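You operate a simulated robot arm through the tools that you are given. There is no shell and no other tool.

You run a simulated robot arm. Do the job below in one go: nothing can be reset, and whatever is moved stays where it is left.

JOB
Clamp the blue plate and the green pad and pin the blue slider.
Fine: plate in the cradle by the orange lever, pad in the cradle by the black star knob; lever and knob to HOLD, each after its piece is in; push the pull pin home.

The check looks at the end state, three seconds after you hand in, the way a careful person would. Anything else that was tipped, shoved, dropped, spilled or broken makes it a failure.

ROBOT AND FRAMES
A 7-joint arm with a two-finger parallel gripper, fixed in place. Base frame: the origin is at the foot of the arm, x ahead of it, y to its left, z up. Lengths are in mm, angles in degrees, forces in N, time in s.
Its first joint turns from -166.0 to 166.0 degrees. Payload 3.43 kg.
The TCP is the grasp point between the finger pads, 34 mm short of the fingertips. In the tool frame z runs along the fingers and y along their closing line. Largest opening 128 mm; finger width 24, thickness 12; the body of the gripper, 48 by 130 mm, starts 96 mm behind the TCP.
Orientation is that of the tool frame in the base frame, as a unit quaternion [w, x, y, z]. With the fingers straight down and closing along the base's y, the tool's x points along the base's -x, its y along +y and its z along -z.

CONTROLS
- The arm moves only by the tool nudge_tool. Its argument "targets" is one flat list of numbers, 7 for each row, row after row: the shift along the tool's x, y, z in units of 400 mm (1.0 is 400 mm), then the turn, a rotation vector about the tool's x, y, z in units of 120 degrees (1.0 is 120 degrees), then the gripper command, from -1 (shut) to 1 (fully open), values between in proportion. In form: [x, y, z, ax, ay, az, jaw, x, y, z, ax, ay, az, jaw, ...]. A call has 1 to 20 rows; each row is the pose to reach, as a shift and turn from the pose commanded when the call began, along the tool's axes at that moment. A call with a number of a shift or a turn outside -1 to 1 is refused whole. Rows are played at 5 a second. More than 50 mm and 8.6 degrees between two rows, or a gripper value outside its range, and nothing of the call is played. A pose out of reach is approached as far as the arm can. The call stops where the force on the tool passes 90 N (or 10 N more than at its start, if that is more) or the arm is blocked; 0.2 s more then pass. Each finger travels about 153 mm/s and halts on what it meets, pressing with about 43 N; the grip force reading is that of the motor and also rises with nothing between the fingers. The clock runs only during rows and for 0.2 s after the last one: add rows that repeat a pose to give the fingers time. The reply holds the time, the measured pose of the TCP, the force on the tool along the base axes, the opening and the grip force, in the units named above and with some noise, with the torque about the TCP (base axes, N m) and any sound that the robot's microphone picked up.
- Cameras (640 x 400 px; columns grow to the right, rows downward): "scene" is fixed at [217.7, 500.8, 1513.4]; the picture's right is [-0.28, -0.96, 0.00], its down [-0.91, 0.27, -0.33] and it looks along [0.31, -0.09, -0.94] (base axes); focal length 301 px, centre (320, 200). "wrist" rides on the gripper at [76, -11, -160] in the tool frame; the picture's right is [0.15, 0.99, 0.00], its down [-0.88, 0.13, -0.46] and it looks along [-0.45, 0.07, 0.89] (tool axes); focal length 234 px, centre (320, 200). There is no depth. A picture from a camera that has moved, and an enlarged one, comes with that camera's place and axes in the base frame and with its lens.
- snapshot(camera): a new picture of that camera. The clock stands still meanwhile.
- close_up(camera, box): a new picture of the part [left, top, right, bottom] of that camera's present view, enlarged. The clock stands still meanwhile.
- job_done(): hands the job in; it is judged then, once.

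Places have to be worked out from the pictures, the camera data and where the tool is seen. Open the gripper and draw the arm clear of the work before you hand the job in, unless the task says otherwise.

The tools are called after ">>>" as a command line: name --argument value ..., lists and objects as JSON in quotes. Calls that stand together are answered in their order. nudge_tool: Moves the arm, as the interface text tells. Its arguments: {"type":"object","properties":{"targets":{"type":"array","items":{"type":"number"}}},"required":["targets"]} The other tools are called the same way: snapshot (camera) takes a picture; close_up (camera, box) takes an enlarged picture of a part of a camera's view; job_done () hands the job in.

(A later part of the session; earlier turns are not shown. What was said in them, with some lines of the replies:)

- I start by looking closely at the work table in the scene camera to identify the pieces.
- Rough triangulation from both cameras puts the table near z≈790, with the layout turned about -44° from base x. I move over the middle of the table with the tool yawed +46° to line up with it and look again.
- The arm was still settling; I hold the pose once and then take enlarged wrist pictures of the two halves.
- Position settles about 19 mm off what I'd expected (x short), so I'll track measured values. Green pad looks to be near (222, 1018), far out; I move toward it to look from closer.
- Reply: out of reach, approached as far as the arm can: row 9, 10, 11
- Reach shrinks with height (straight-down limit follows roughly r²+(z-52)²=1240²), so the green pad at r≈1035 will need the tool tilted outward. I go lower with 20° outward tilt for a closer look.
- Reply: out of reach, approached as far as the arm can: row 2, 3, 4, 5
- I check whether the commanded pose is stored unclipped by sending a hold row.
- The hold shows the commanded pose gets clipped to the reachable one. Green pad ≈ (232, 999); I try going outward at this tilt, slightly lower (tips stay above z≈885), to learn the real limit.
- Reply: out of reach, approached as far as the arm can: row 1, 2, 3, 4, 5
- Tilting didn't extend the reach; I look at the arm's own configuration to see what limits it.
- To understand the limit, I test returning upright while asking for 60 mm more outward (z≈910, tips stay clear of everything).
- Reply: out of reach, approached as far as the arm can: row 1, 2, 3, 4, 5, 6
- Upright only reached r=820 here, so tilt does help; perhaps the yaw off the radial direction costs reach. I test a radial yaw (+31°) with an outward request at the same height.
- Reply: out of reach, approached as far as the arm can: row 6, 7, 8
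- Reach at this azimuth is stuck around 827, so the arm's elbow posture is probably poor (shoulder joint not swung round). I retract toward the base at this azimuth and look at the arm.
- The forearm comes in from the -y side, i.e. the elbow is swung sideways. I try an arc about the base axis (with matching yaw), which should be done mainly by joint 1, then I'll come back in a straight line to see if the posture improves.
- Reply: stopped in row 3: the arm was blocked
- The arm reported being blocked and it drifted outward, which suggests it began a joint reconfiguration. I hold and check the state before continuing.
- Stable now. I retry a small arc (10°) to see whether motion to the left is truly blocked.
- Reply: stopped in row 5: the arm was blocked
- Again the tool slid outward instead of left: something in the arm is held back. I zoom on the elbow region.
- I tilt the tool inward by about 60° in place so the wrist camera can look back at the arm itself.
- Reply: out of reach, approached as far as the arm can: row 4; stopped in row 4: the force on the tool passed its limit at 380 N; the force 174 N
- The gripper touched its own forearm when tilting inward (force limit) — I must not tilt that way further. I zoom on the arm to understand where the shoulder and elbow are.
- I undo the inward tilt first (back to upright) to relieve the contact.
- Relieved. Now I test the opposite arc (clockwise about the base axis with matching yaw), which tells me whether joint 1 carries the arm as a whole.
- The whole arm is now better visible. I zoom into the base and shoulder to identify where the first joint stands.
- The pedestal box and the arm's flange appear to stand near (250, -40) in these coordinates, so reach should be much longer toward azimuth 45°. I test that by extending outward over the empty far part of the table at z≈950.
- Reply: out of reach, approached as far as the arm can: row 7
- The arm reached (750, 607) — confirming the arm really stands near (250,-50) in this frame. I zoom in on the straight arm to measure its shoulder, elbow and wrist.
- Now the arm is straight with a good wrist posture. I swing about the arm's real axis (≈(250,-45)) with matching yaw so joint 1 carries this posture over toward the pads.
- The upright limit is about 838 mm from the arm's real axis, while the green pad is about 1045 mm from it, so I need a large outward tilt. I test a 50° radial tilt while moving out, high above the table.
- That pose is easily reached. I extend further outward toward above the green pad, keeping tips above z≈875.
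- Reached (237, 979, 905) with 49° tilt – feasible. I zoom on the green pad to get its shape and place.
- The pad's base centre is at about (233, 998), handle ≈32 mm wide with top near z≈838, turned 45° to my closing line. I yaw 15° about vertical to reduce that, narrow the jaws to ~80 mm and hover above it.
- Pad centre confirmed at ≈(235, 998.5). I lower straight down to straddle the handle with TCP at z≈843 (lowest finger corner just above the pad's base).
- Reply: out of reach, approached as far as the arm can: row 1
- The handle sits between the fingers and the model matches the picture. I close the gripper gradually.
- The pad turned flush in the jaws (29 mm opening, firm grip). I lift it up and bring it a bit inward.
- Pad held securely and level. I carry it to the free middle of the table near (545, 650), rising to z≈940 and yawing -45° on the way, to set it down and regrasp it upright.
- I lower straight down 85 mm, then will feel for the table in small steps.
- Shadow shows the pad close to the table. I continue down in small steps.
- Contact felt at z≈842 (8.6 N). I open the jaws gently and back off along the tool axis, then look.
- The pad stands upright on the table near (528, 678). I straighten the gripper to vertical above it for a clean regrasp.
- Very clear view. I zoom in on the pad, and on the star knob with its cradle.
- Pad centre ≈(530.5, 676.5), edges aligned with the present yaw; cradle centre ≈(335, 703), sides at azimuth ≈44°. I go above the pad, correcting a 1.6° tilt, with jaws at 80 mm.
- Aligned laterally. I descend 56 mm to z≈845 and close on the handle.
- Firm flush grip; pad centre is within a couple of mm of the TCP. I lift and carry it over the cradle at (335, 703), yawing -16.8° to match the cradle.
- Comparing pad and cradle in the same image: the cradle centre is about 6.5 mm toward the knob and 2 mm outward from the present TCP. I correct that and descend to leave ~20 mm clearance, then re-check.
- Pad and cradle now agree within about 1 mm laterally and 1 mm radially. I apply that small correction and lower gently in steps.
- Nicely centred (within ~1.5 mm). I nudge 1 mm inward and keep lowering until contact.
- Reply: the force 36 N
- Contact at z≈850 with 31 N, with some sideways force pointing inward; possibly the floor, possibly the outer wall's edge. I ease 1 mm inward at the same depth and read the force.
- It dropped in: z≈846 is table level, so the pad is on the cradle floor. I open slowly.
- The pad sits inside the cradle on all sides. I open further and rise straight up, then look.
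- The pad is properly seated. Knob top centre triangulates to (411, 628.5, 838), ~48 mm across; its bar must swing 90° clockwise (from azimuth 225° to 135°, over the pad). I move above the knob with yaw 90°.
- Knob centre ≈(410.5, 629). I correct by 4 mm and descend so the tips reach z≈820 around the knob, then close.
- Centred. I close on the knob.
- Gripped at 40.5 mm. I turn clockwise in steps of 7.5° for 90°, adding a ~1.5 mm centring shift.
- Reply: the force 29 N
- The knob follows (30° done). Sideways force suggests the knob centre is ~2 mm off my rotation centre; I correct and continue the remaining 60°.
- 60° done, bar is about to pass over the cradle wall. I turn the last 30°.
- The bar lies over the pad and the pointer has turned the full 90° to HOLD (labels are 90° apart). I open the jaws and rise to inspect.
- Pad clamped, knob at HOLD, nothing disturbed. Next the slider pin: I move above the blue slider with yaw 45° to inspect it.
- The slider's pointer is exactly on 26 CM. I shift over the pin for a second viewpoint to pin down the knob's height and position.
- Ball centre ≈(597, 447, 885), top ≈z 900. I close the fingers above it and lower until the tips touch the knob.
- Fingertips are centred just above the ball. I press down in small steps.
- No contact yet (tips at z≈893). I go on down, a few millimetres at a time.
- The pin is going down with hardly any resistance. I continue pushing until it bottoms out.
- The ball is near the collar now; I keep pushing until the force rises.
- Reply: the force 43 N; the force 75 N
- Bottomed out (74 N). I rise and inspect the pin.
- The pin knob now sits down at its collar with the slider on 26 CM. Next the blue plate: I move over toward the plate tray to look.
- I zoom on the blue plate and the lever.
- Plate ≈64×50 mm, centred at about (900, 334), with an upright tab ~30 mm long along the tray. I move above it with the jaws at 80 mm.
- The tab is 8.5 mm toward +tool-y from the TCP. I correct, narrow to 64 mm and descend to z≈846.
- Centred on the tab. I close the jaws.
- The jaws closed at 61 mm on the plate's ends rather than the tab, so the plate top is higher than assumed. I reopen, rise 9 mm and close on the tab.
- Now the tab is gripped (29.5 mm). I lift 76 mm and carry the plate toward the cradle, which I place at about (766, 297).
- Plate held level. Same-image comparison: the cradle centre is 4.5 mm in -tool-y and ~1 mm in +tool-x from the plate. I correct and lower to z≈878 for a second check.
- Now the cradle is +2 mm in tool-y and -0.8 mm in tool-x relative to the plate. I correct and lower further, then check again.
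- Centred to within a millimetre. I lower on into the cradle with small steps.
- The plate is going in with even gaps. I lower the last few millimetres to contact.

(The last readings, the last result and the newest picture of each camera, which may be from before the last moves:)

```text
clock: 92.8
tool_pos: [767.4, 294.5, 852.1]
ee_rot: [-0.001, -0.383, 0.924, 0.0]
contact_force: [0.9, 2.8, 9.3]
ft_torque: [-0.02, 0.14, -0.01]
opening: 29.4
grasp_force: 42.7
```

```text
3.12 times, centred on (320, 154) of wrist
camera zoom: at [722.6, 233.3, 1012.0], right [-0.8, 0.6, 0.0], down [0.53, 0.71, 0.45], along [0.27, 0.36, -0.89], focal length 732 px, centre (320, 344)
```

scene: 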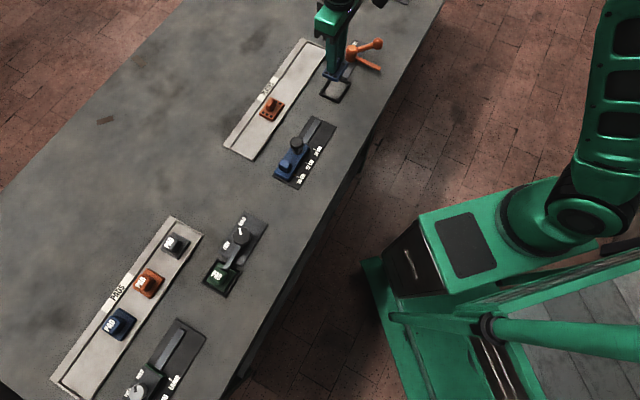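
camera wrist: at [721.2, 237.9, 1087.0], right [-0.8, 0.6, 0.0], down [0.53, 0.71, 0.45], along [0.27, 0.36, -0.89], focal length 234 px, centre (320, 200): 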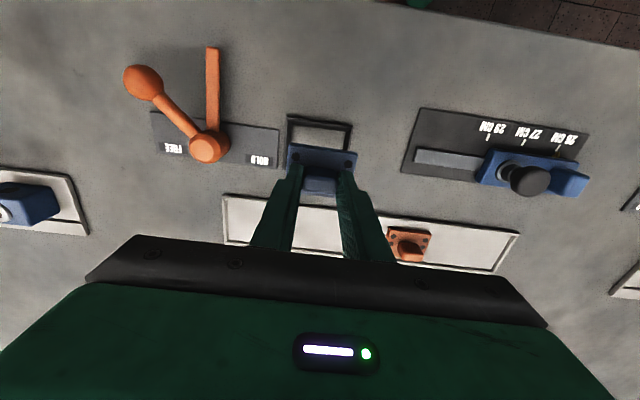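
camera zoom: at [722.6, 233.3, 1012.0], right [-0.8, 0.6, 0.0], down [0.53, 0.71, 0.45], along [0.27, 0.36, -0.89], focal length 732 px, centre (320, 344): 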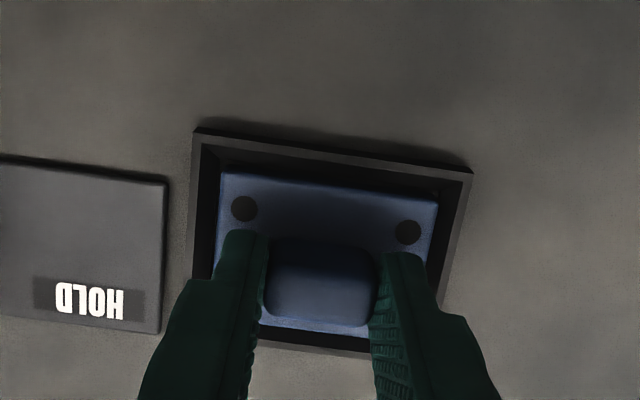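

Contact at z≈852, as expected for the floor. I open slowly and back up.

>>> nudge_tool --targets '[0, 0, 0, 0, 0, 0, -0.54, 0, 0, 0, 0, 0, 0, -0.52, 0, 0, 0, 0, 0, 0, -0.48, 0, 0, 0, 0, 0, 0, -0.4, 0, 0, 0, 0, 0, 0, -0.3, 0, 0, 0, 0, 0, 0, -0.3, 0, 0, -0.03, 0, 0, 0, -0.2, 0, 0, -0.1, 0, 0, 0, 0, 0, 0, -0.2, 0, 0, 0, 0.25, 0, 0, -0.28, 0, 0, 0, 0.5, 0, 0, -0.28, 0, 0, 0, 0.5]'

>>> snapshot --camera "wrist"

>>> close_up --camera "wrist" --box '[100, 20, 400, 208]'

>>> close_up --camera "scene" --box '[300, 20, 400, 110]'

```text
clock: 95.2
tool_pos: [766.9, 292.1, 961.3]
ee_rot: [-0.002, -0.381, 0.924, 0.0]
contact_force: [0.3, 0.1, -0.6]
ft_torque: [0.02, -0.01, 0.01]
opening: 95.9
grasp_force: 0.1
```

```text
taken
camera wrist: at [722.3, 232.9, 1122.6], right [-0.8, 0.6, 0.0], down [0.53, 0.71, 0.45], along [0.27, 0.36, -0.89], focal length 234 px, centre (320, 200)
```

wrist: 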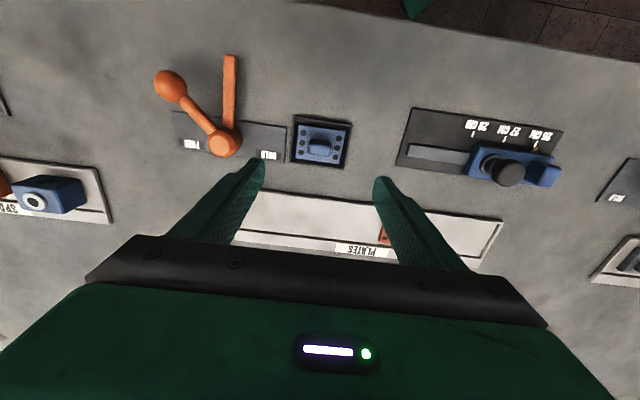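

```text
2.13 times, centred on (250, 114) of wrist
camera zoom: at [722.3, 232.9, 1122.6], right [-0.8, 0.6, 0.0], down [0.53, 0.71, 0.45], along [0.27, 0.36, -0.89], focal length 498 px, centre (469, 383)
```

zoom: 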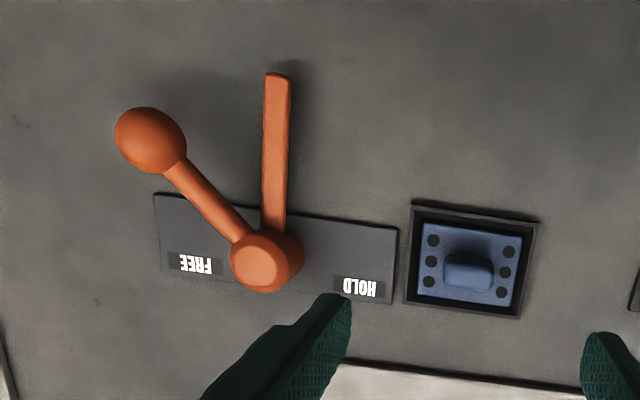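

```text
4.44 times, centred on (350, 65) of scene
camera zoom: at [217.7, 500.8, 1513.4], right [-0.28, -0.96, 0.0], down [-0.91, 0.27, -0.33], along [0.31, -0.09, -0.94], focal length 1337 px, centre (187, 800)
```

zoom: 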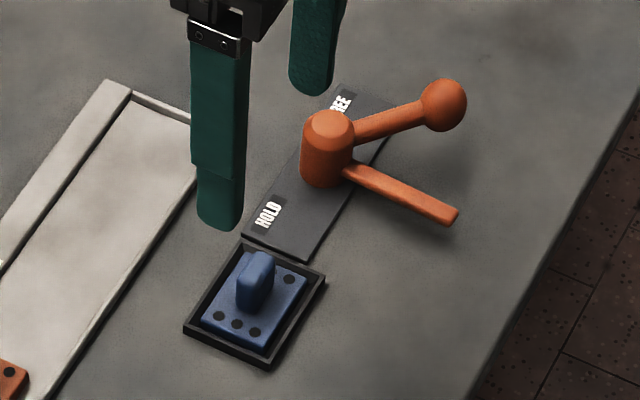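

The plate sits in its cradle. Lever: hub ≈(856, 218), ball ≈(853, 143, 844), arm ≈75 mm; it must swing 90° clockwise so its bar covers the plate. I move above the ball with yaw 90°.

>>> nudge_tool --targets '[0.0185, -0.0695, 0.009, 0, 0, -0.0628, 0.2, 0.037, -0.139, 0.018, 0, 0, -0.1256, 0.2, 0.0555, -0.2085, 0.026, 0, 0, -0.1883, 0.2, 0.074, -0.278, 0.035, 0, 0, -0.2511, 0.2, 0.0925, -0.3475, 0.044, 0, 0, -0.3139, 0.2, 0.111, -0.417, 0.0525, 0, 0, -0.3767, 0.2, 0.111, -0.417, 0.0525, 0, 0, -0.3767, 0.2]'

>>> snapshot --camera "wrist"

>>> close_up --camera "wrist" --box '[200, 60, 440, 240]'

>>> snapshot --camera "scene"

```text
clock: 96.8
tool_pos: [854.1, 143.2, 944.6]
ee_rot: [0.002, 0.708, -0.706, -0.001]
contact_force: [0.2, 0.0, -0.7]
ft_torque: [0.02, 0.02, -0.02]
opening: 76.7
grasp_force: 0.1
```

```text
taken
camera wrist: at [866.7, 69.5, 1103.9], right [-0.99, -0.15, 0.0], down [-0.13, 0.88, 0.45], along [-0.07, 0.45, -0.89], focal length 234 px, centre (320, 200)
```

wrist: 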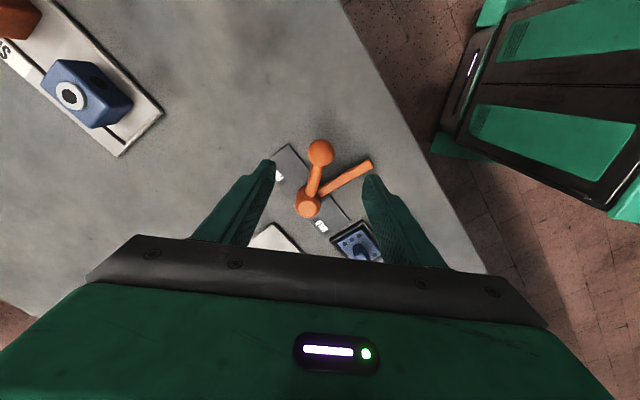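

```text
2.22 times, centred on (320, 150) of wrist
camera zoom: at [866.7, 69.5, 1103.9], right [-0.99, -0.15, 0.0], down [-0.13, 0.88, 0.45], along [-0.07, 0.45, -0.89], focal length 520 px, centre (320, 311)
```

zoom: 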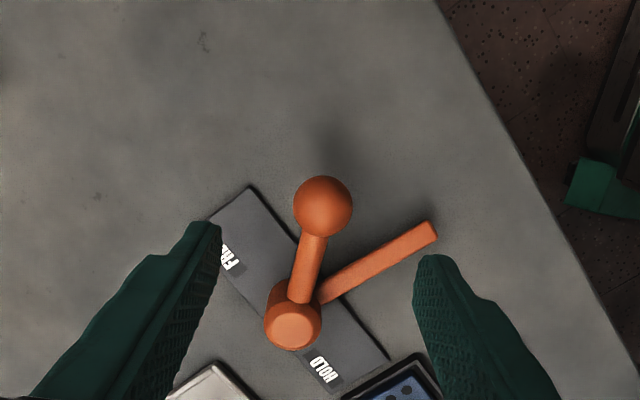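

```text
taken
```

scene: 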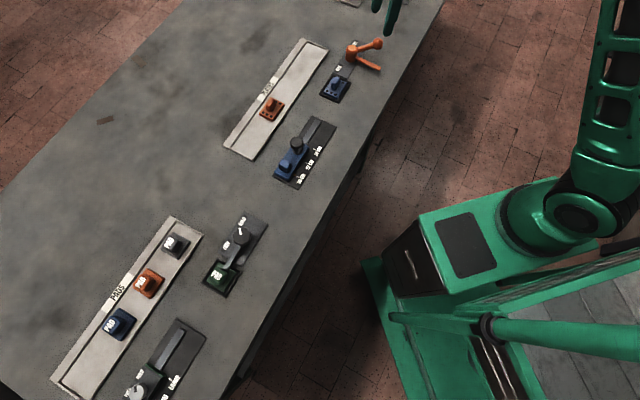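

Ball at ≈(852.5, 141.5), 30 mm across. I descend with the fingers on either side of it and close gently.

>>> nudge_tool --targets '[0.004, 0.004, 0.08, 0, 0, 0, 0.1, 0.004, 0.004, 0.15, 0, 0, 0, 0.0, 0.004, 0.004, 0.21, 0, 0, 0, 0.0, 0.004, 0.004, 0.2415, 0, 0, 0, 0, 0.004, 0.004, 0.2415, 0, 0, 0, 0, 0.004, 0.004, 0.2415, 0, 0, 0, -0.3, 0.004, 0.004, 0.2415, 0, 0, 0, -0.45, 0.004, 0.004, 0.2415, 0, 0, 0, -0.6, 0.004, 0.004, 0.2415, 0, 0, 0, -1, 0.004, 0.004, 0.2415, 0, 0, 0, -1]'

>>> close_up --camera "wrist" --box '[200, 60, 440, 240]'

```text
clock: 99.0
tool_pos: [851.5, 144.8, 845.7]
ee_rot: [0.001, 0.707, -0.707, 0.001]
contact_force: [0.2, -0.9, -0.9]
ft_torque: [0.02, -0.01, 0.01]
opening: 30.3
grasp_force: 44.9
```

```text
2.22 times, centred on (320, 150) of wrist
camera zoom: at [863.5, 68.9, 1005.9], right [-0.99, -0.15, 0.0], down [-0.13, 0.88, 0.45], along [-0.07, 0.45, -0.89], focal length 520 px, centre (320, 311)
```

zoom: 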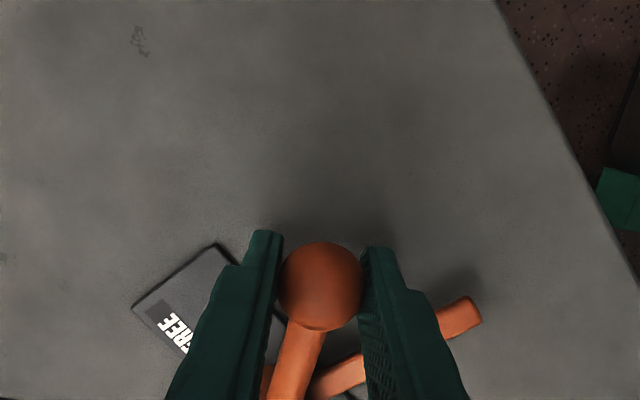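

Ball gripped. I swing it clockwise along the arc about the hub, 30° first, with the gripper turning along.

>>> nudge_tool --targets '[-0.002, 0.0155, 0, 0, 0, 0.0417, -1, -0.00525, 0.031, 0, 0, 0, 0.0833, -1, -0.01, 0.046, 0, 0, 0, 0.125, -1, -0.016, 0.0605, 0, 0, 0, 0.1667, -1, -0.02325, 0.07425, 0, 0, 0, 0.2083, -1, -0.0315, 0.0875, 0, 0, 0, 0.25, -1, -0.0315, 0.0875, 0, 0, 0, 0.25, -1]'

>>> close_up --camera "wrist" --box '[180, 60, 480, 260]'

```text
clock: 100.6
tool_pos: [816.9, 157.8, 845.7]
ee_rot: [0.0, -0.501, 0.866, 0.0]
contact_force: [1.2, 9.6, 8.4]
ft_torque: [0.15, -0.02, 0.29]
opening: 30.3
grasp_force: 45.2
```

```text
2.00 times, centred on (330, 160) of wrist
camera zoom: at [789.8, 86.3, 1005.8], right [-0.93, 0.37, 0.0], down [0.33, 0.83, 0.45], along [0.17, 0.42, -0.89], focal length 468 px, centre (300, 280)
```

zoom: 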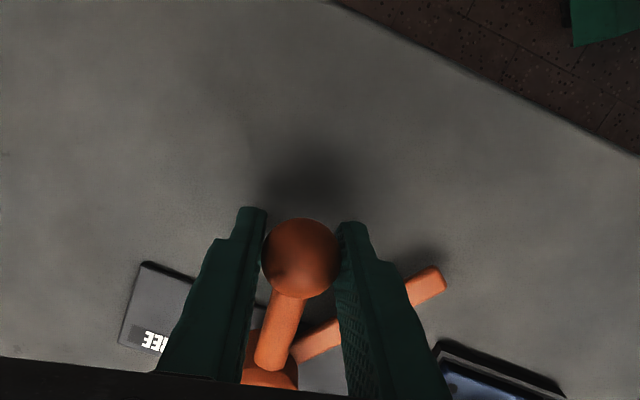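

Smooth, low forces. I continue with the next 30° using the same arc increments.

>>> nudge_tool --targets '[-0.002, 0.0155, 0, 0, 0, 0.0417, -1, -0.00525, 0.031, 0, 0, 0, 0.0833, -1, -0.01, 0.046, 0, 0, 0, 0.125, -1, -0.016, 0.0605, 0, 0, 0, 0.1667, -1, -0.02325, 0.07425, 0, 0, 0, 0.2083, -1, -0.0315, 0.0875, 0, 0, 0, 0.25, -1, -0.0315, 0.0875, 0, 0, 0, 0.25, -1]'

>>> close_up --camera "wrist" --box '[180, 60, 480, 260]'

>>> close_up --camera "scene" --box '[300, 20, 400, 110]'

```text
clock: 102.2
tool_pos: [793.3, 184.6, 845.8]
ee_rot: [0.0, -0.258, 0.966, 0.0]
contact_force: [20.5, 3.3, 27.5]
ft_torque: [-0.13, -0.27, -0.18]
opening: 30.0
grasp_force: 44.9
```

```text
2.00 times, centred on (330, 160) of wrist
camera zoom: at [733.7, 138.0, 1005.4], right [-0.62, 0.78, 0.0], down [0.7, 0.55, 0.46], along [0.36, 0.28, -0.89], focal length 468 px, centre (300, 280)
```

zoom: 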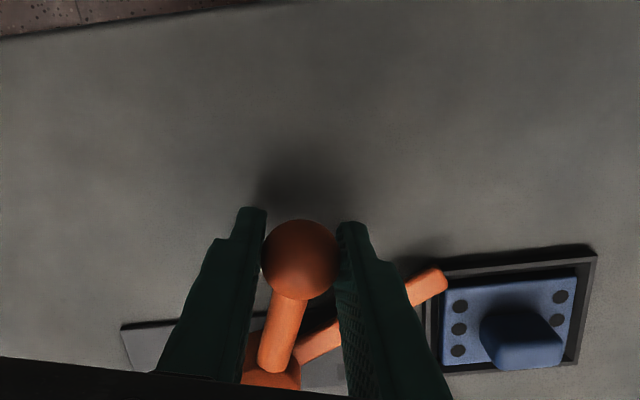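

```text
4.44 times, centred on (350, 65) of scene
camera zoom: at [217.7, 500.8, 1513.4], right [-0.28, -0.96, 0.0], down [-0.91, 0.27, -0.33], along [0.31, -0.09, -0.94], focal length 1337 px, centre (187, 800)
```

zoom: 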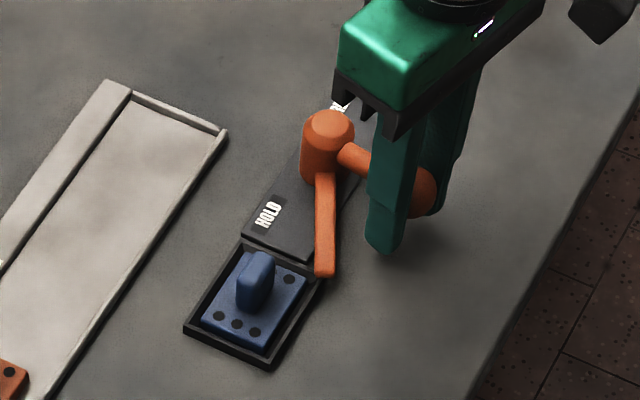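

The bar is about to enter over the cradle. I finish the last 30°, easing 1.5 mm toward the hub and 2 mm up to relax the forces.

>>> nudge_tool --targets '[-0.005, 0.0135, -0.005, 0, 0, 0.0417, -1, -0.00825, 0.029, -0.005, 0, 0, 0.0833, -1, -0.013, 0.044, -0.005, 0, 0, 0.125, -1, -0.019, 0.0585, -0.005, 0, 0, 0.1667, -1, -0.02625, 0.07225, -0.005, 0, 0, 0.2083, -1, -0.0345, 0.0855, -0.005, 0, 0, 0.25, -1, -0.0345, 0.0855, -0.005, 0, 0, 0.25, -1]'

>>> close_up --camera "wrist" --box '[180, 60, 480, 260]'

>>> close_up --camera "scene" --box '[300, 20, 400, 110]'

```text
clock: 103.8
tool_pos: [787.0, 212.3, 845.7]
ee_rot: [-0.005, 0.007, 1.0, -0.008]
contact_force: [-21.5, -71.6, -12.1]
ft_torque: [0.0, 0.78, -0.19]
opening: 30.6
grasp_force: 44.6
```

```text
2.00 times, centred on (330, 160) of wrist
camera zoom: at [714.2, 203.9, 1006.3], right [-0.13, 0.99, -0.01], down [0.89, 0.12, 0.44], along [0.44, 0.05, -0.9], focal length 468 px, centre (300, 280)
```

zoom: 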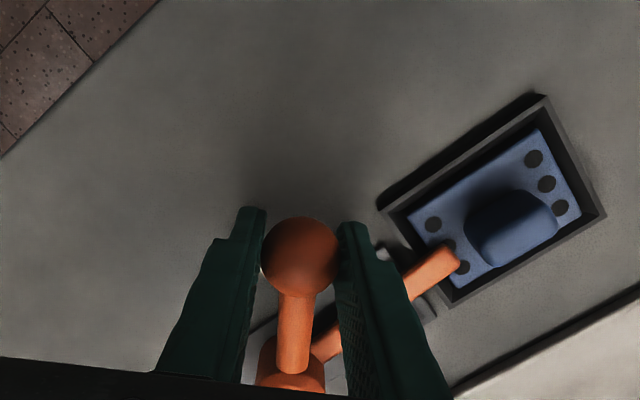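

```text
4.44 times, centred on (350, 65) of scene
camera zoom: at [217.7, 500.8, 1513.4], right [-0.28, -0.96, 0.0], down [-0.91, 0.27, -0.33], along [0.31, -0.09, -0.94], focal length 1337 px, centre (187, 800)
```

zoom: 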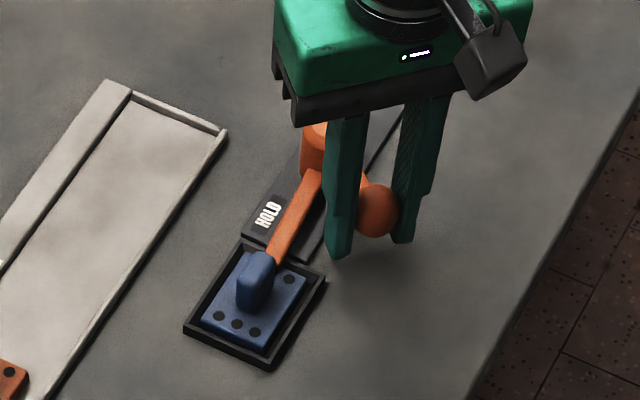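

A firm stop (72 N) came at about 84–85° of swing, with the bar over the plate. I look closely to judge whether this is the HOLD end position.

>>> close_up --camera "scene" --box '[335, 45, 385, 85]'

>>> close_up --camera "wrist" --box '[290, 100, 490, 240]'

```text
10.00 times, centred on (360, 65) of scene
camera zoom: at [217.7, 500.8, 1513.4], right [-0.28, -0.96, 0.0], down [-0.91, 0.27, -0.33], along [0.31, -0.09, -0.94], focal length 3009 px, centre (-80, 1550)
```

zoom: 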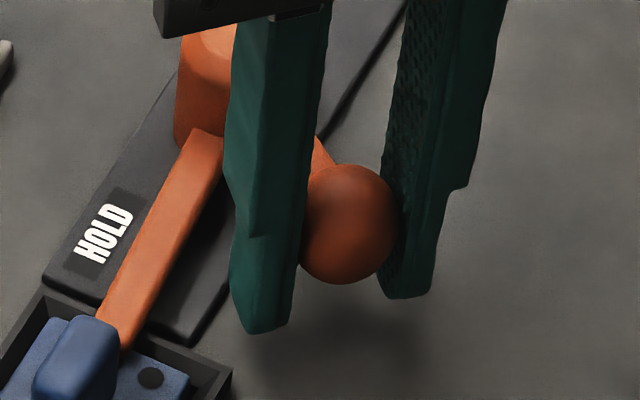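

```text
2.86 times, centred on (390, 170) of wrist
camera zoom: at [714.2, 203.9, 1006.3], right [-0.13, 0.99, -0.01], down [0.89, 0.12, 0.44], along [0.44, 0.05, -0.9], focal length 669 px, centre (120, 286)
```

zoom: 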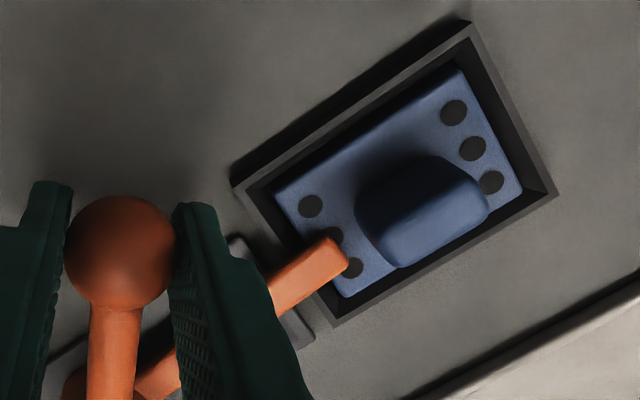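

The bar is parallel to the cradle's edges and lies over the plate, so this is the HOLD end stop. I relax the push slightly, open a little, and rise.

>>> nudge_tool --targets '[0, -0.01, 0, 0, 0, 0, -1, 0, -0.01, 0, 0, 0, 0, -0.5, 0, -0.01, 0, 0, 0, 0, -0.4, 0, -0.01, 0, 0, 0, 0, -0.3, 0, -0.01, 0, 0, 0, 0, -0.3, 0, -0.01, -0.03, 0, 0, 0, -0.3, 0, -0.01, -0.1, 0, 0, 0, -0.3, 0, -0.01, -0.2, 0, 0, 0, -0.2, 0, -0.01, -0.28, 0, 0, 0, 0.5, 0, -0.01, -0.28, 0, 0, 0, 0.5]'

>>> snapshot --camera "wrist"

>>> close_up --camera "wrist" --box '[220, 60, 480, 240]'

>>> close_up --camera "scene" --box '[300, 20, 400, 110]'

```text
clock: 106.0
tool_pos: [786.0, 219.1, 958.5]
ee_rot: [-0.001, -0.001, 1.0, -0.001]
contact_force: [-0.5, -0.1, -0.4]
ft_torque: [0.01, 0.01, 0.04]
opening: 96.1
grasp_force: 0.1
```

```text
taken
camera wrist: at [712.4, 208.2, 1120.5], right [-0.15, 0.99, 0.0], down [0.88, 0.13, 0.45], along [0.45, 0.07, -0.89], focal length 234 px, centre (320, 200)
```

wrist: 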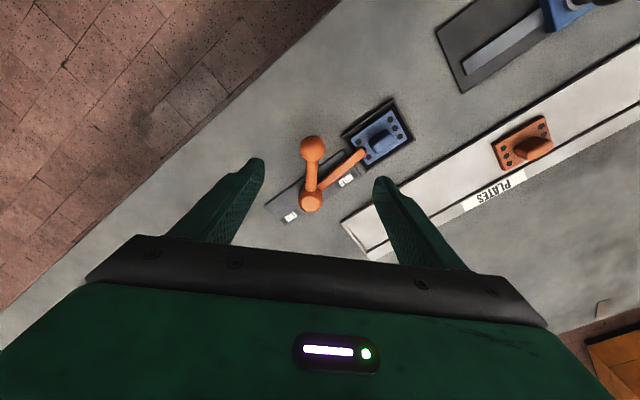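

```text
2.22 times, centred on (350, 150) of wrist
camera zoom: at [712.4, 208.2, 1120.5], right [-0.15, 0.99, 0.0], down [0.88, 0.13, 0.45], along [0.45, 0.07, -0.89], focal length 520 px, centre (253, 311)
```

zoom: 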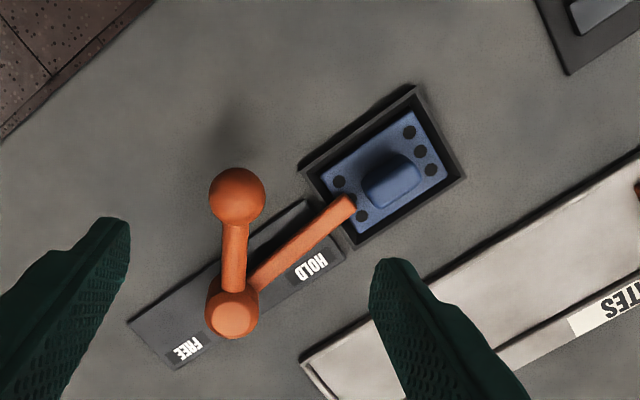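

```text
4.44 times, centred on (350, 65) of scene
camera zoom: at [217.7, 500.8, 1513.4], right [-0.28, -0.96, 0.0], down [-0.91, 0.27, -0.33], along [0.31, -0.09, -0.94], focal length 1337 px, centre (187, 800)
```

zoom: 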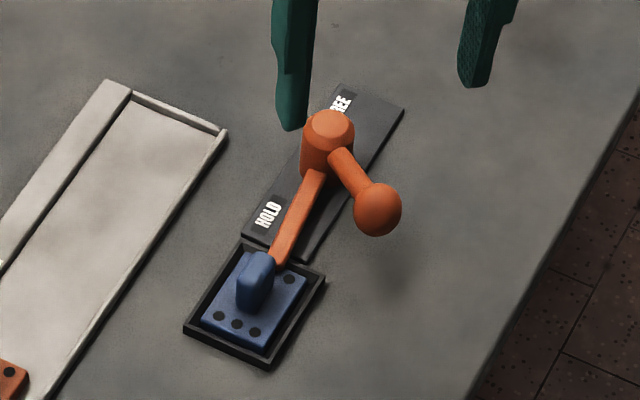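

Lever at HOLD over the seated plate. I now travel back over the middle to re-inspect the knob, pad and pin before finishing.

>>> nudge_tool --targets '[0.063, 0.084, 0, 0, 0, -0.042, 1, 0.126, 0.167, 0, 0, 0, -0.083, 1, 0.188, 0.251, 0, 0, 0, -0.125, 1, 0.251, 0.334, 0, 0, 0, -0.167, 1, 0.314, 0.418, 0, 0, 0, -0.208, 1, 0.377, 0.502, 0, 0, 0, -0.25, 1, 0.44, 0.585, 0, 0, 0, -0.292, 1, 0.502, 0.669, 0, 0, 0, -0.333, 1, 0.565, 0.7525, 0, 0, 0, -0.375, 1, 0.565, 0.7525, 0, 0, 0, -0.375, 1]'

>>> close_up --camera "wrist" --box '[400, 80, 640, 230]'

>>> close_up --camera "wrist" --box '[160, 60, 400, 210]'

>>> snapshot --camera "scene"

```text
clock: 108.2
tool_pos: [558.8, 524.3, 957.7]
ee_rot: [-0.001, -0.383, 0.924, -0.001]
contact_force: [-0.1, 0.1, 0.5]
ft_torque: [0.02, 0.0, 0.02]
opening: 127.9
grasp_force: 0.0
```

```text
2.67 times, centred on (520, 155) of wrist
camera zoom: at [515.1, 461.8, 1119.4], right [-0.8, 0.59, 0.0], down [0.53, 0.72, 0.45], along [0.27, 0.36, -0.89], focal length 624 px, centre (-213, 320)
```

zoom: 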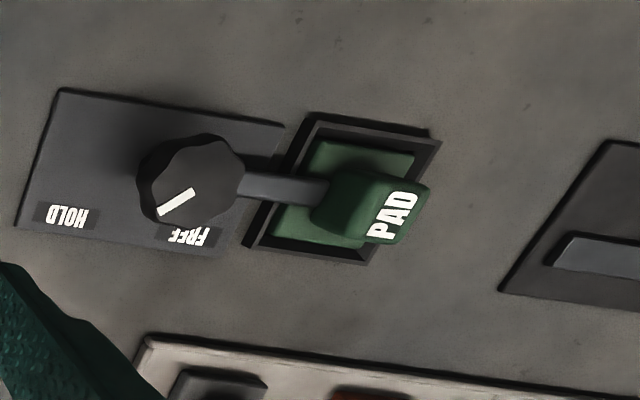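

```text
2.67 times, centred on (280, 135) of wrist
camera zoom: at [515.1, 461.8, 1119.4], right [-0.8, 0.59, 0.0], down [0.53, 0.72, 0.45], along [0.27, 0.36, -0.89], focal length 624 px, centre (427, 373)
```

zoom: 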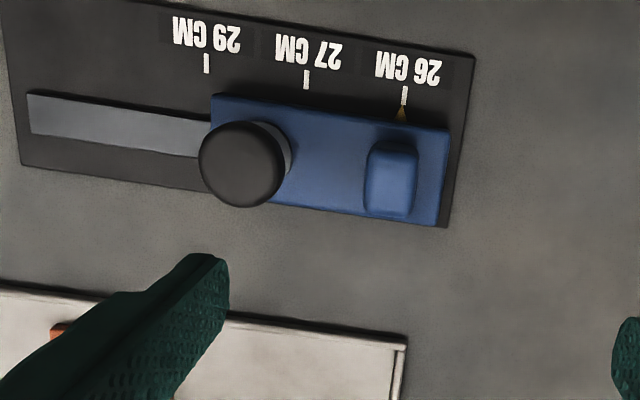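

```text
taken
```

scene: 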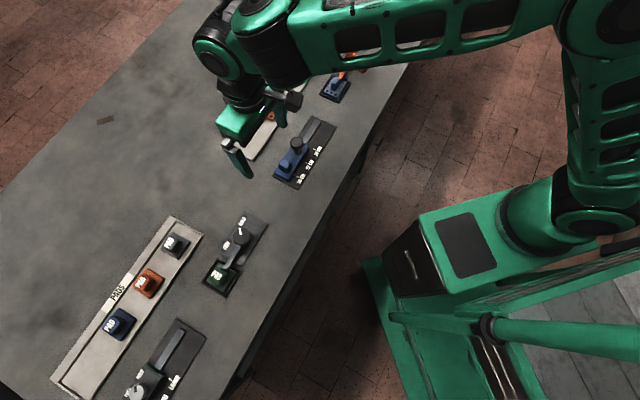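

Pin and slider look right. The knob's bar may be a few degrees short of fully aligned; I zoom in tighter to measure it.

>>> close_up --camera "wrist" --box '[440, 110, 570, 190]'

>>> close_up --camera "scene" --box '[195, 205, 275, 300]'

>>> close_up --camera "scene" --box '[265, 110, 345, 195]'

```text
4.92 times, centred on (505, 150) of wrist
camera zoom: at [515.1, 461.8, 1119.4], right [-0.8, 0.59, 0.0], down [0.53, 0.72, 0.45], along [0.27, 0.36, -0.89], focal length 1153 px, centre (-591, 446)
```

zoom: 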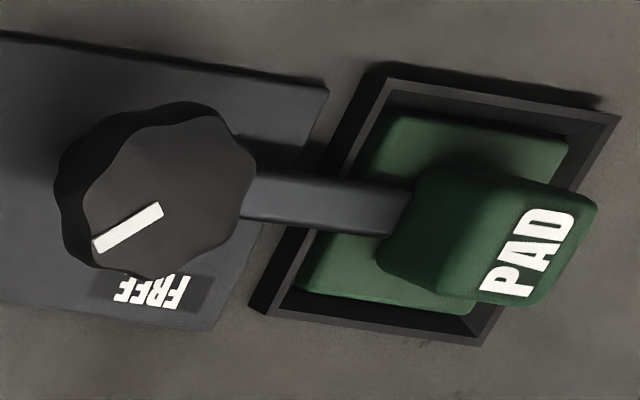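

```text
4.21 times, centred on (235, 252) of scene
camera zoom: at [217.7, 500.8, 1513.4], right [-0.28, -0.96, 0.0], down [-0.91, 0.27, -0.33], along [0.31, -0.09, -0.94], focal length 1267 px, centre (678, -21)
```

zoom: 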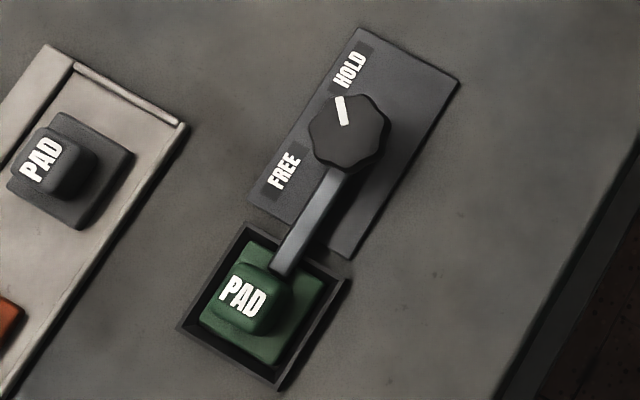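

```text
4.71 times, centred on (305, 152) of scene
camera zoom: at [217.7, 500.8, 1513.4], right [-0.28, -0.96, 0.0], down [-0.91, 0.27, -0.33], along [0.31, -0.09, -0.94], focal length 1416 px, centre (391, 424)
```

zoom: 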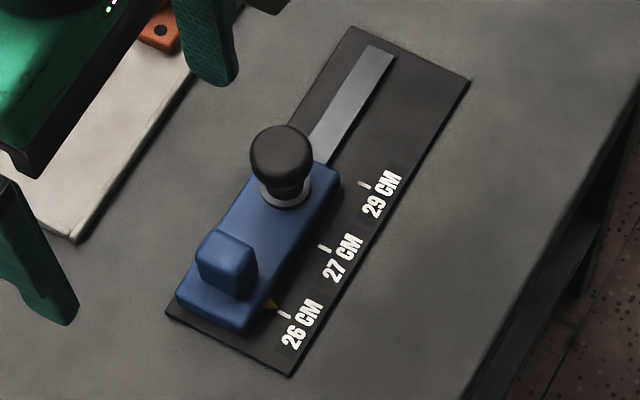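

The knob bar is within ~3° of aligned, but the lever bar might be slightly short. I measure the lever in an enlarged scene view.

>>> close_up --camera "scene" --box '[325, 35, 395, 110]'

>>> close_up --camera "scene" --box '[340, 65, 370, 90]'

>>> close_up --camera "scene" --box '[205, 215, 265, 290]'

```text
5.33 times, centred on (360, 72) of scene
camera zoom: at [217.7, 500.8, 1513.4], right [-0.28, -0.96, 0.0], down [-0.91, 0.27, -0.33], along [0.31, -0.09, -0.94], focal length 1605 px, centre (107, 880)
```

zoom: 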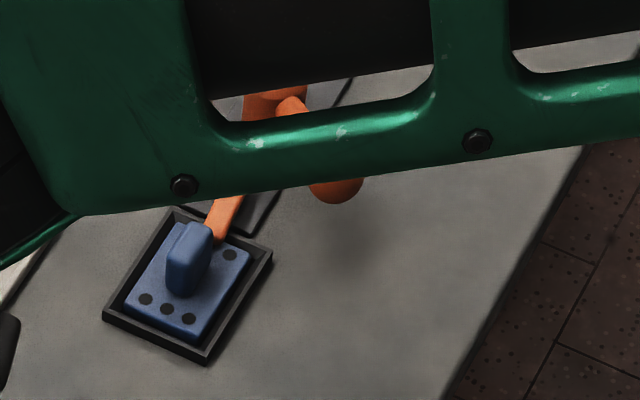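

```text
16.00 times, centred on (355, 78) of scene
camera zoom: at [217.7, 500.8, 1513.4], right [-0.28, -0.96, 0.0], down [-0.91, 0.27, -0.33], along [0.31, -0.09, -0.94], focal length 4814 px, centre (-240, 2160)
```

zoom: 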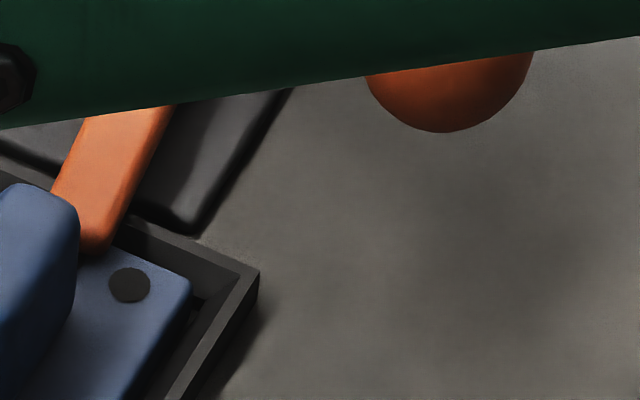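

```text
5.33 times, centred on (235, 252) of scene
camera zoom: at [217.7, 500.8, 1513.4], right [-0.28, -0.96, 0.0], down [-0.91, 0.27, -0.33], along [0.31, -0.09, -0.94], focal length 1605 px, centre (773, -80)
```

zoom: 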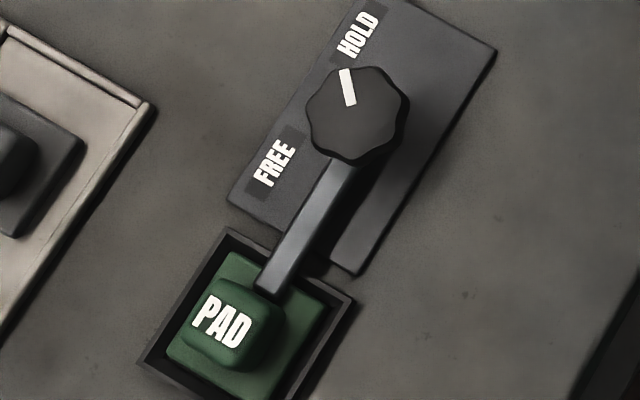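

The knob pointer matches the HOLD label exactly, and the lever is against its stop. I zoom in on the pull pin to be sure it is fully home.

>>> close_up --camera "scene" --box '[280, 125, 320, 160]'

>>> close_up --camera "wrist" --box '[220, 90, 300, 150]'

```text
11.43 times, centred on (300, 142) of scene
camera zoom: at [217.7, 500.8, 1513.4], right [-0.28, -0.96, 0.0], down [-0.91, 0.27, -0.33], along [0.31, -0.09, -0.94], focal length 3439 px, centre (549, 857)
```

zoom: 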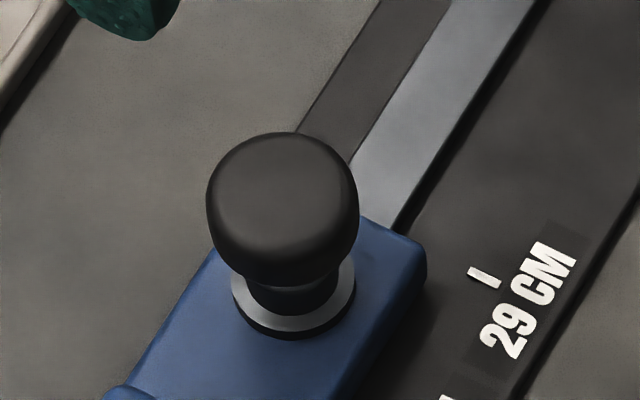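

```text
6.67 times, centred on (260, 120) of wrist
camera zoom: at [515.1, 461.8, 1119.4], right [-0.8, 0.59, 0.0], down [0.53, 0.72, 0.45], along [0.27, 0.36, -0.89], focal length 1561 px, centre (720, 733)
```

zoom: 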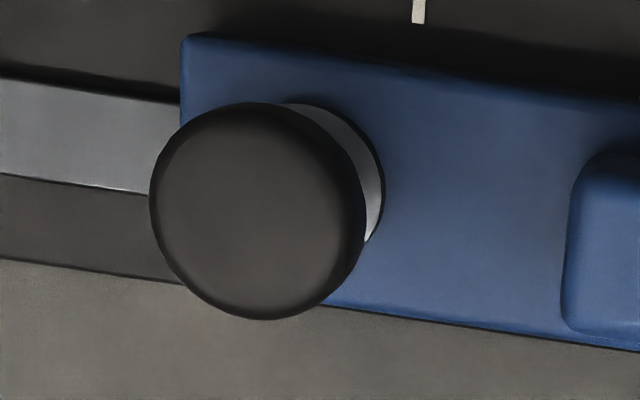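

The pin's collar sits on the ring – home. I take one more close look at the lever and plate from above before finishing.

>>> nudge_tool --targets '[0.005, -0.097, 0, 0, 0, 0, 1, 0.01, -0.194, 0, 0, 0, 0, 1, 0.016, -0.292, 0, 0, 0, 0, 1, 0.021, -0.389, 0, 0, 0, 0, 1, 0.026, -0.486, 0, 0, 0, 0, 1, 0.032, -0.583, 0, 0, 0, 0, 1, 0.037, -0.681, 0, 0, 0, 0, 1, 0.042, -0.778, 0, 0, 0, 0, 1, 0.042, -0.778, 0, 0, 0, 0, 1]'

>>> close_up --camera "wrist" --box '[150, 50, 370, 190]'

>>> close_up --camera "wrist" --box '[230, 90, 350, 170]'

```text
clock: 110.2
tool_pos: [769.4, 284.3, 960.5]
ee_rot: [-0.001, -0.383, 0.924, 0.0]
contact_force: [0.4, 0.3, 0.1]
ft_torque: [0.0, -0.02, 0.01]
opening: 127.8
grasp_force: 0.1
```

```text
2.86 times, centred on (260, 120) of wrist
camera zoom: at [725.0, 223.1, 1122.7], right [-0.8, 0.59, 0.0], down [0.53, 0.72, 0.45], along [0.27, 0.36, -0.89], focal length 669 px, centre (491, 429)
```

zoom: 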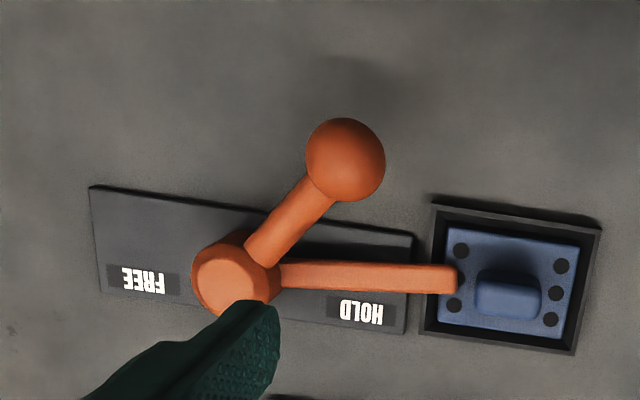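

```text
5.00 times, centred on (290, 130) of wrist
camera zoom: at [725.0, 223.1, 1122.7], right [-0.8, 0.59, 0.0], down [0.53, 0.72, 0.45], along [0.27, 0.36, -0.89], focal length 1171 px, centre (470, 550)
```

zoom: 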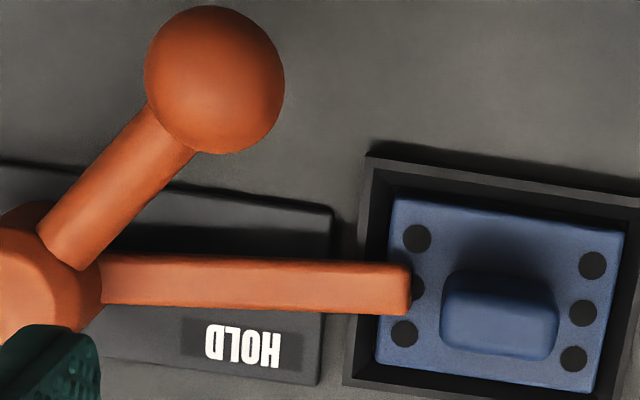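

There is clear space between bar and tab, but the bar looks a few degrees short of parallel. I give the ball one more push toward HOLD with closed fingers to make sure it is at its stop.

>>> nudge_tool --targets '[0.0305, -0.04, 0.004, 0, 0, 0.0625, 0.5, 0.061, -0.0795, 0.008, 0, 0, 0.125, 0, 0.0915, -0.119, 0.012, 0, 0, 0.1875, -0.5, 0.122, -0.159, 0.017, 0, 0, 0.25, -1, 0.1525, -0.199, 0.021, 0, 0, 0.3125, -1, 0.183, -0.2385, 0.025, 0, 0, 0.375, -1, 0.183, -0.2385, 0.025, 0, 0, 0.375, -1]'

>>> nudge_tool --targets '[0, 0, 0.09, 0, 0, 0, -1, 0, 0, 0.18, 0, 0, 0, -1, 0, 0, 0.25, 0, 0, 0, -1, 0, 0, 0.25, 0, 0, 0, -1]'

>>> close_up --camera "wrist" --box '[200, 60, 480, 240]'

```text
clock: 111.8
tool_pos: [787.2, 164.0, 949.5]
ee_rot: [-0.001, 0.0, 1.0, -0.002]
contact_force: [0.8, -0.2, -0.2]
ft_torque: [0.04, 0.03, 0.0]
opening: 0.1
grasp_force: 33.1
```

```text
clock: 112.8
tool_pos: [786.8, 165.1, 848.6]
ee_rot: [-0.001, -0.001, 1.0, -0.002]
contact_force: [0.9, 0.8, 0.8]
ft_torque: [0.01, 0.0, 0.02]
opening: 0.0
grasp_force: 33.0
```

```text
2.22 times, centred on (340, 150) of wrist
camera zoom: at [712.7, 153.7, 1009.0], right [-0.15, 0.99, 0.0], down [0.88, 0.13, 0.45], along [0.45, 0.06, -0.89], focal length 520 px, centre (276, 311)
```

zoom: 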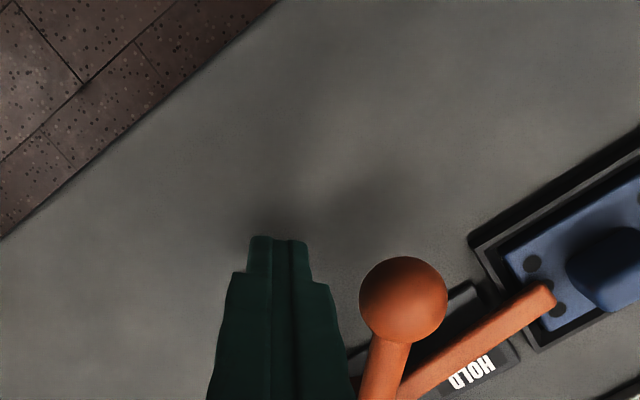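

Fingers are beside the ball (≈43 mm away). I push in +y in steps, watching the force.

>>> nudge_tool --targets '[0, 0.02, 0, 0, 0, 0, -1, 0, 0.035, 0, 0, 0, 0, -1, 0, 0.04, 0, 0, 0, 0, -1, 0, 0.04, 0, 0, 0, 0, -1]'

>>> nudge_tool --targets '[0, 0.005, 0, 0, 0, 0, -1, 0, 0.01, 0, 0, 0, 0, -1, 0, 0.01, 0, 0, 0, 0, -1]'

>>> nudge_tool --targets '[0, 0.005, 0, 0, 0, 0, -1, 0, 0.01, 0, 0, 0, 0, -1, 0, 0.01, 0, 0, 0, 0, -1]'

>>> close_up --camera "wrist" --box '[200, 60, 480, 240]'

```text
clock: 113.8
tool_pos: [785.0, 182.2, 849.4]
ee_rot: [-0.001, -0.001, 1.0, -0.002]
contact_force: [1.5, -0.3, 0.4]
ft_torque: [0.01, 0.03, -0.02]
opening: 0.1
grasp_force: 33.0
```

```text
clock: 114.6
tool_pos: [784.6, 184.6, 849.1]
ee_rot: [-0.002, 0.001, 1.0, -0.003]
contact_force: [-1.8, -16.4, 2.4]
ft_torque: [-0.01, 0.01, 0.02]
opening: 0.1
grasp_force: 33.3
```

```text
clock: 115.4
tool_pos: [784.5, 185.1, 846.8]
ee_rot: [-0.001, 0.004, 1.0, -0.003]
contact_force: [-5.8, -48.0, 8.1]
ft_torque: [-0.22, 0.04, 0.14]
opening: 0.0
grasp_force: 32.5
```

```text
2.22 times, centred on (340, 150) of wrist
camera zoom: at [710.6, 176.2, 1008.8], right [-0.14, 0.99, -0.01], down [0.88, 0.13, 0.45], along [0.45, 0.06, -0.89], focal length 520 px, centre (276, 311)
```

zoom: 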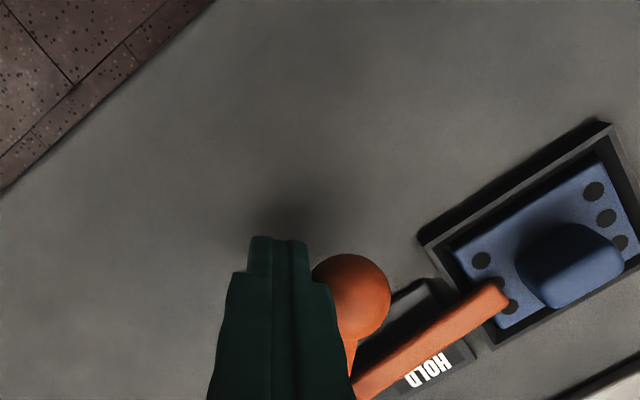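

The lever is rigidly against its stop (force jumps to 48 N with no motion), so it is at HOLD. I back off, rise high and open the gripper clear of the work.

>>> nudge_tool --targets '[0, -0.02, 0, 0, 0, 0, -1, 0, -0.06, 0, 0, 0, 0, -1, 0, -0.06, -0.08, 0, 0, 0, -1, 0, -0.06, -0.18, 0, 0, 0, -1, 0, -0.06, -0.28, 0, 0, 0, -0.5, 0.02, 0.0, -0.36, 0, 0, 0, 0.3, 0.08, 0.08, -0.42, 0, 0, 0, 1, 0.15, 0.16, -0.48, 0, 0, 0, 1, 0.15, 0.16, -0.48, 0, 0, 0, 1]'

>>> snapshot --camera "scene"

>>> snapshot --camera "wrist"

>>> close_up --camera "scene" --box '[190, 200, 280, 300]'

>>> close_up --camera "scene" --box '[220, 20, 400, 195]'

```text
clock: 117.4
tool_pos: [727.3, 259.0, 1045.7]
ee_rot: [-0.001, 0.0, 1.0, -0.001]
contact_force: [-0.2, 0.4, 0.1]
ft_torque: [0.0, -0.05, -0.02]
opening: 127.9
grasp_force: 0.0
```

```text
taken
```

scene: 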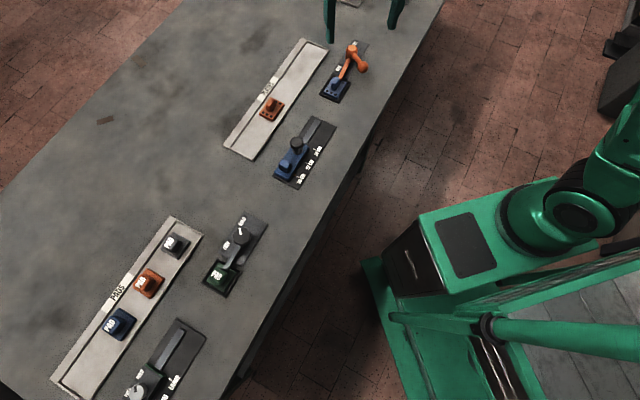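

```text
taken
camera wrist: at [652.7, 248.4, 1205.6], right [-0.15, 0.99, 0.0], down [0.88, 0.13, 0.45], along [0.45, 0.06, -0.89], focal length 234 px, centre (320, 200)
```

wrist: 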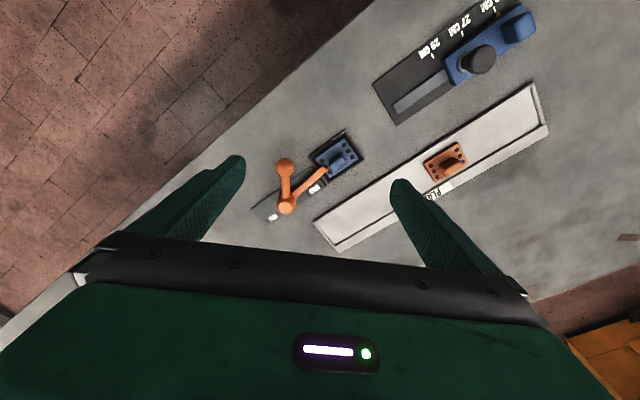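

```text
4.00 times, centred on (235, 250) of scene
camera zoom: at [217.7, 500.8, 1513.4], right [-0.28, -0.96, 0.0], down [-0.91, 0.27, -0.33], along [0.31, -0.09, -0.94], focal length 1204 px, centre (660, 0)
```

zoom: 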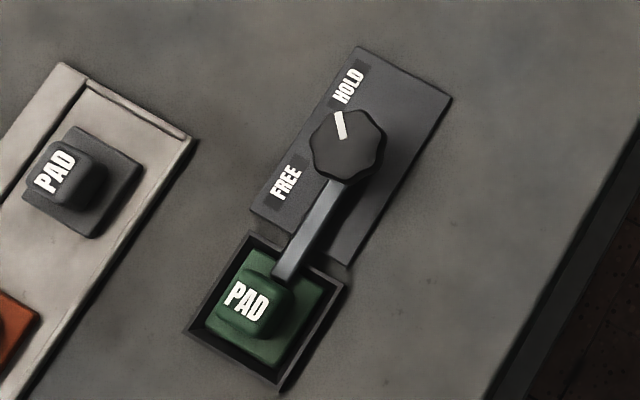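

```text
2.29 times, centred on (310, 108) of scene
camera zoom: at [217.7, 500.8, 1513.4], right [-0.28, -0.96, 0.0], down [-0.91, 0.27, -0.33], along [0.31, -0.09, -0.94], focal length 688 px, centre (343, 411)
```

zoom: 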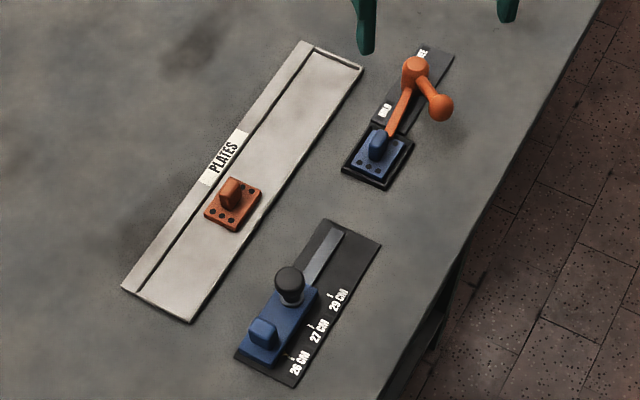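

Everything checks out in the final pictures: the plate and pad are seated under their bars, the lever and knob are at HOLD, and the pin is down at 26 CM. The other pieces look untouched, and the gripper is open and clear. I hand the job in.

>>> job_done

```text
The job is handed in.
```

I finished the job and handed it in; the result of the check hasn't come back.

| Item | End state |
|---|---|
| Blue plate | In the cradle by the orange lever, clamp bar over its edge. |
| Orange lever | At HOLD, turned after the plate was in. A second push met a firm stop at 48 N. |
| Green pad | In the cradle by the black star knob, clamp bar over its edge. |
| Star knob | At HOLD, turned 90° after the pad was in. The pointer lines up with the HOLD label. I felt no end stop there, so this rests on the label. |
| Pull pin | Pushed down until it bottomed out (74 N). The slider is still at 26 CM. |

- **Lever angle:** the lever swung about 84°, and its bar ended about 7° short of parallel with the cradle edges. It would not go further, so I took that as HOLD.
- **Green pad route:** it was too far out for a straight-down grip. I took it with a tilted gripper, set it down briefly in the middle of the table, and regrasped it upright before placing it.
- **Plate grip:** my first close caught the plate by its ends instead of the tab. I let go, rose 9 mm and gripped the tab.
- **Contact early on:** while I was testing the arm's reach, the gripper pressed against what was most likely the arm's own forearm, and the move stopped at 380 N. It happened above the table, and nothing in the pictures looks moved or damaged.

The gripper is open and raised above the table. Nothing else on the table looks disturbed in the final pictures.
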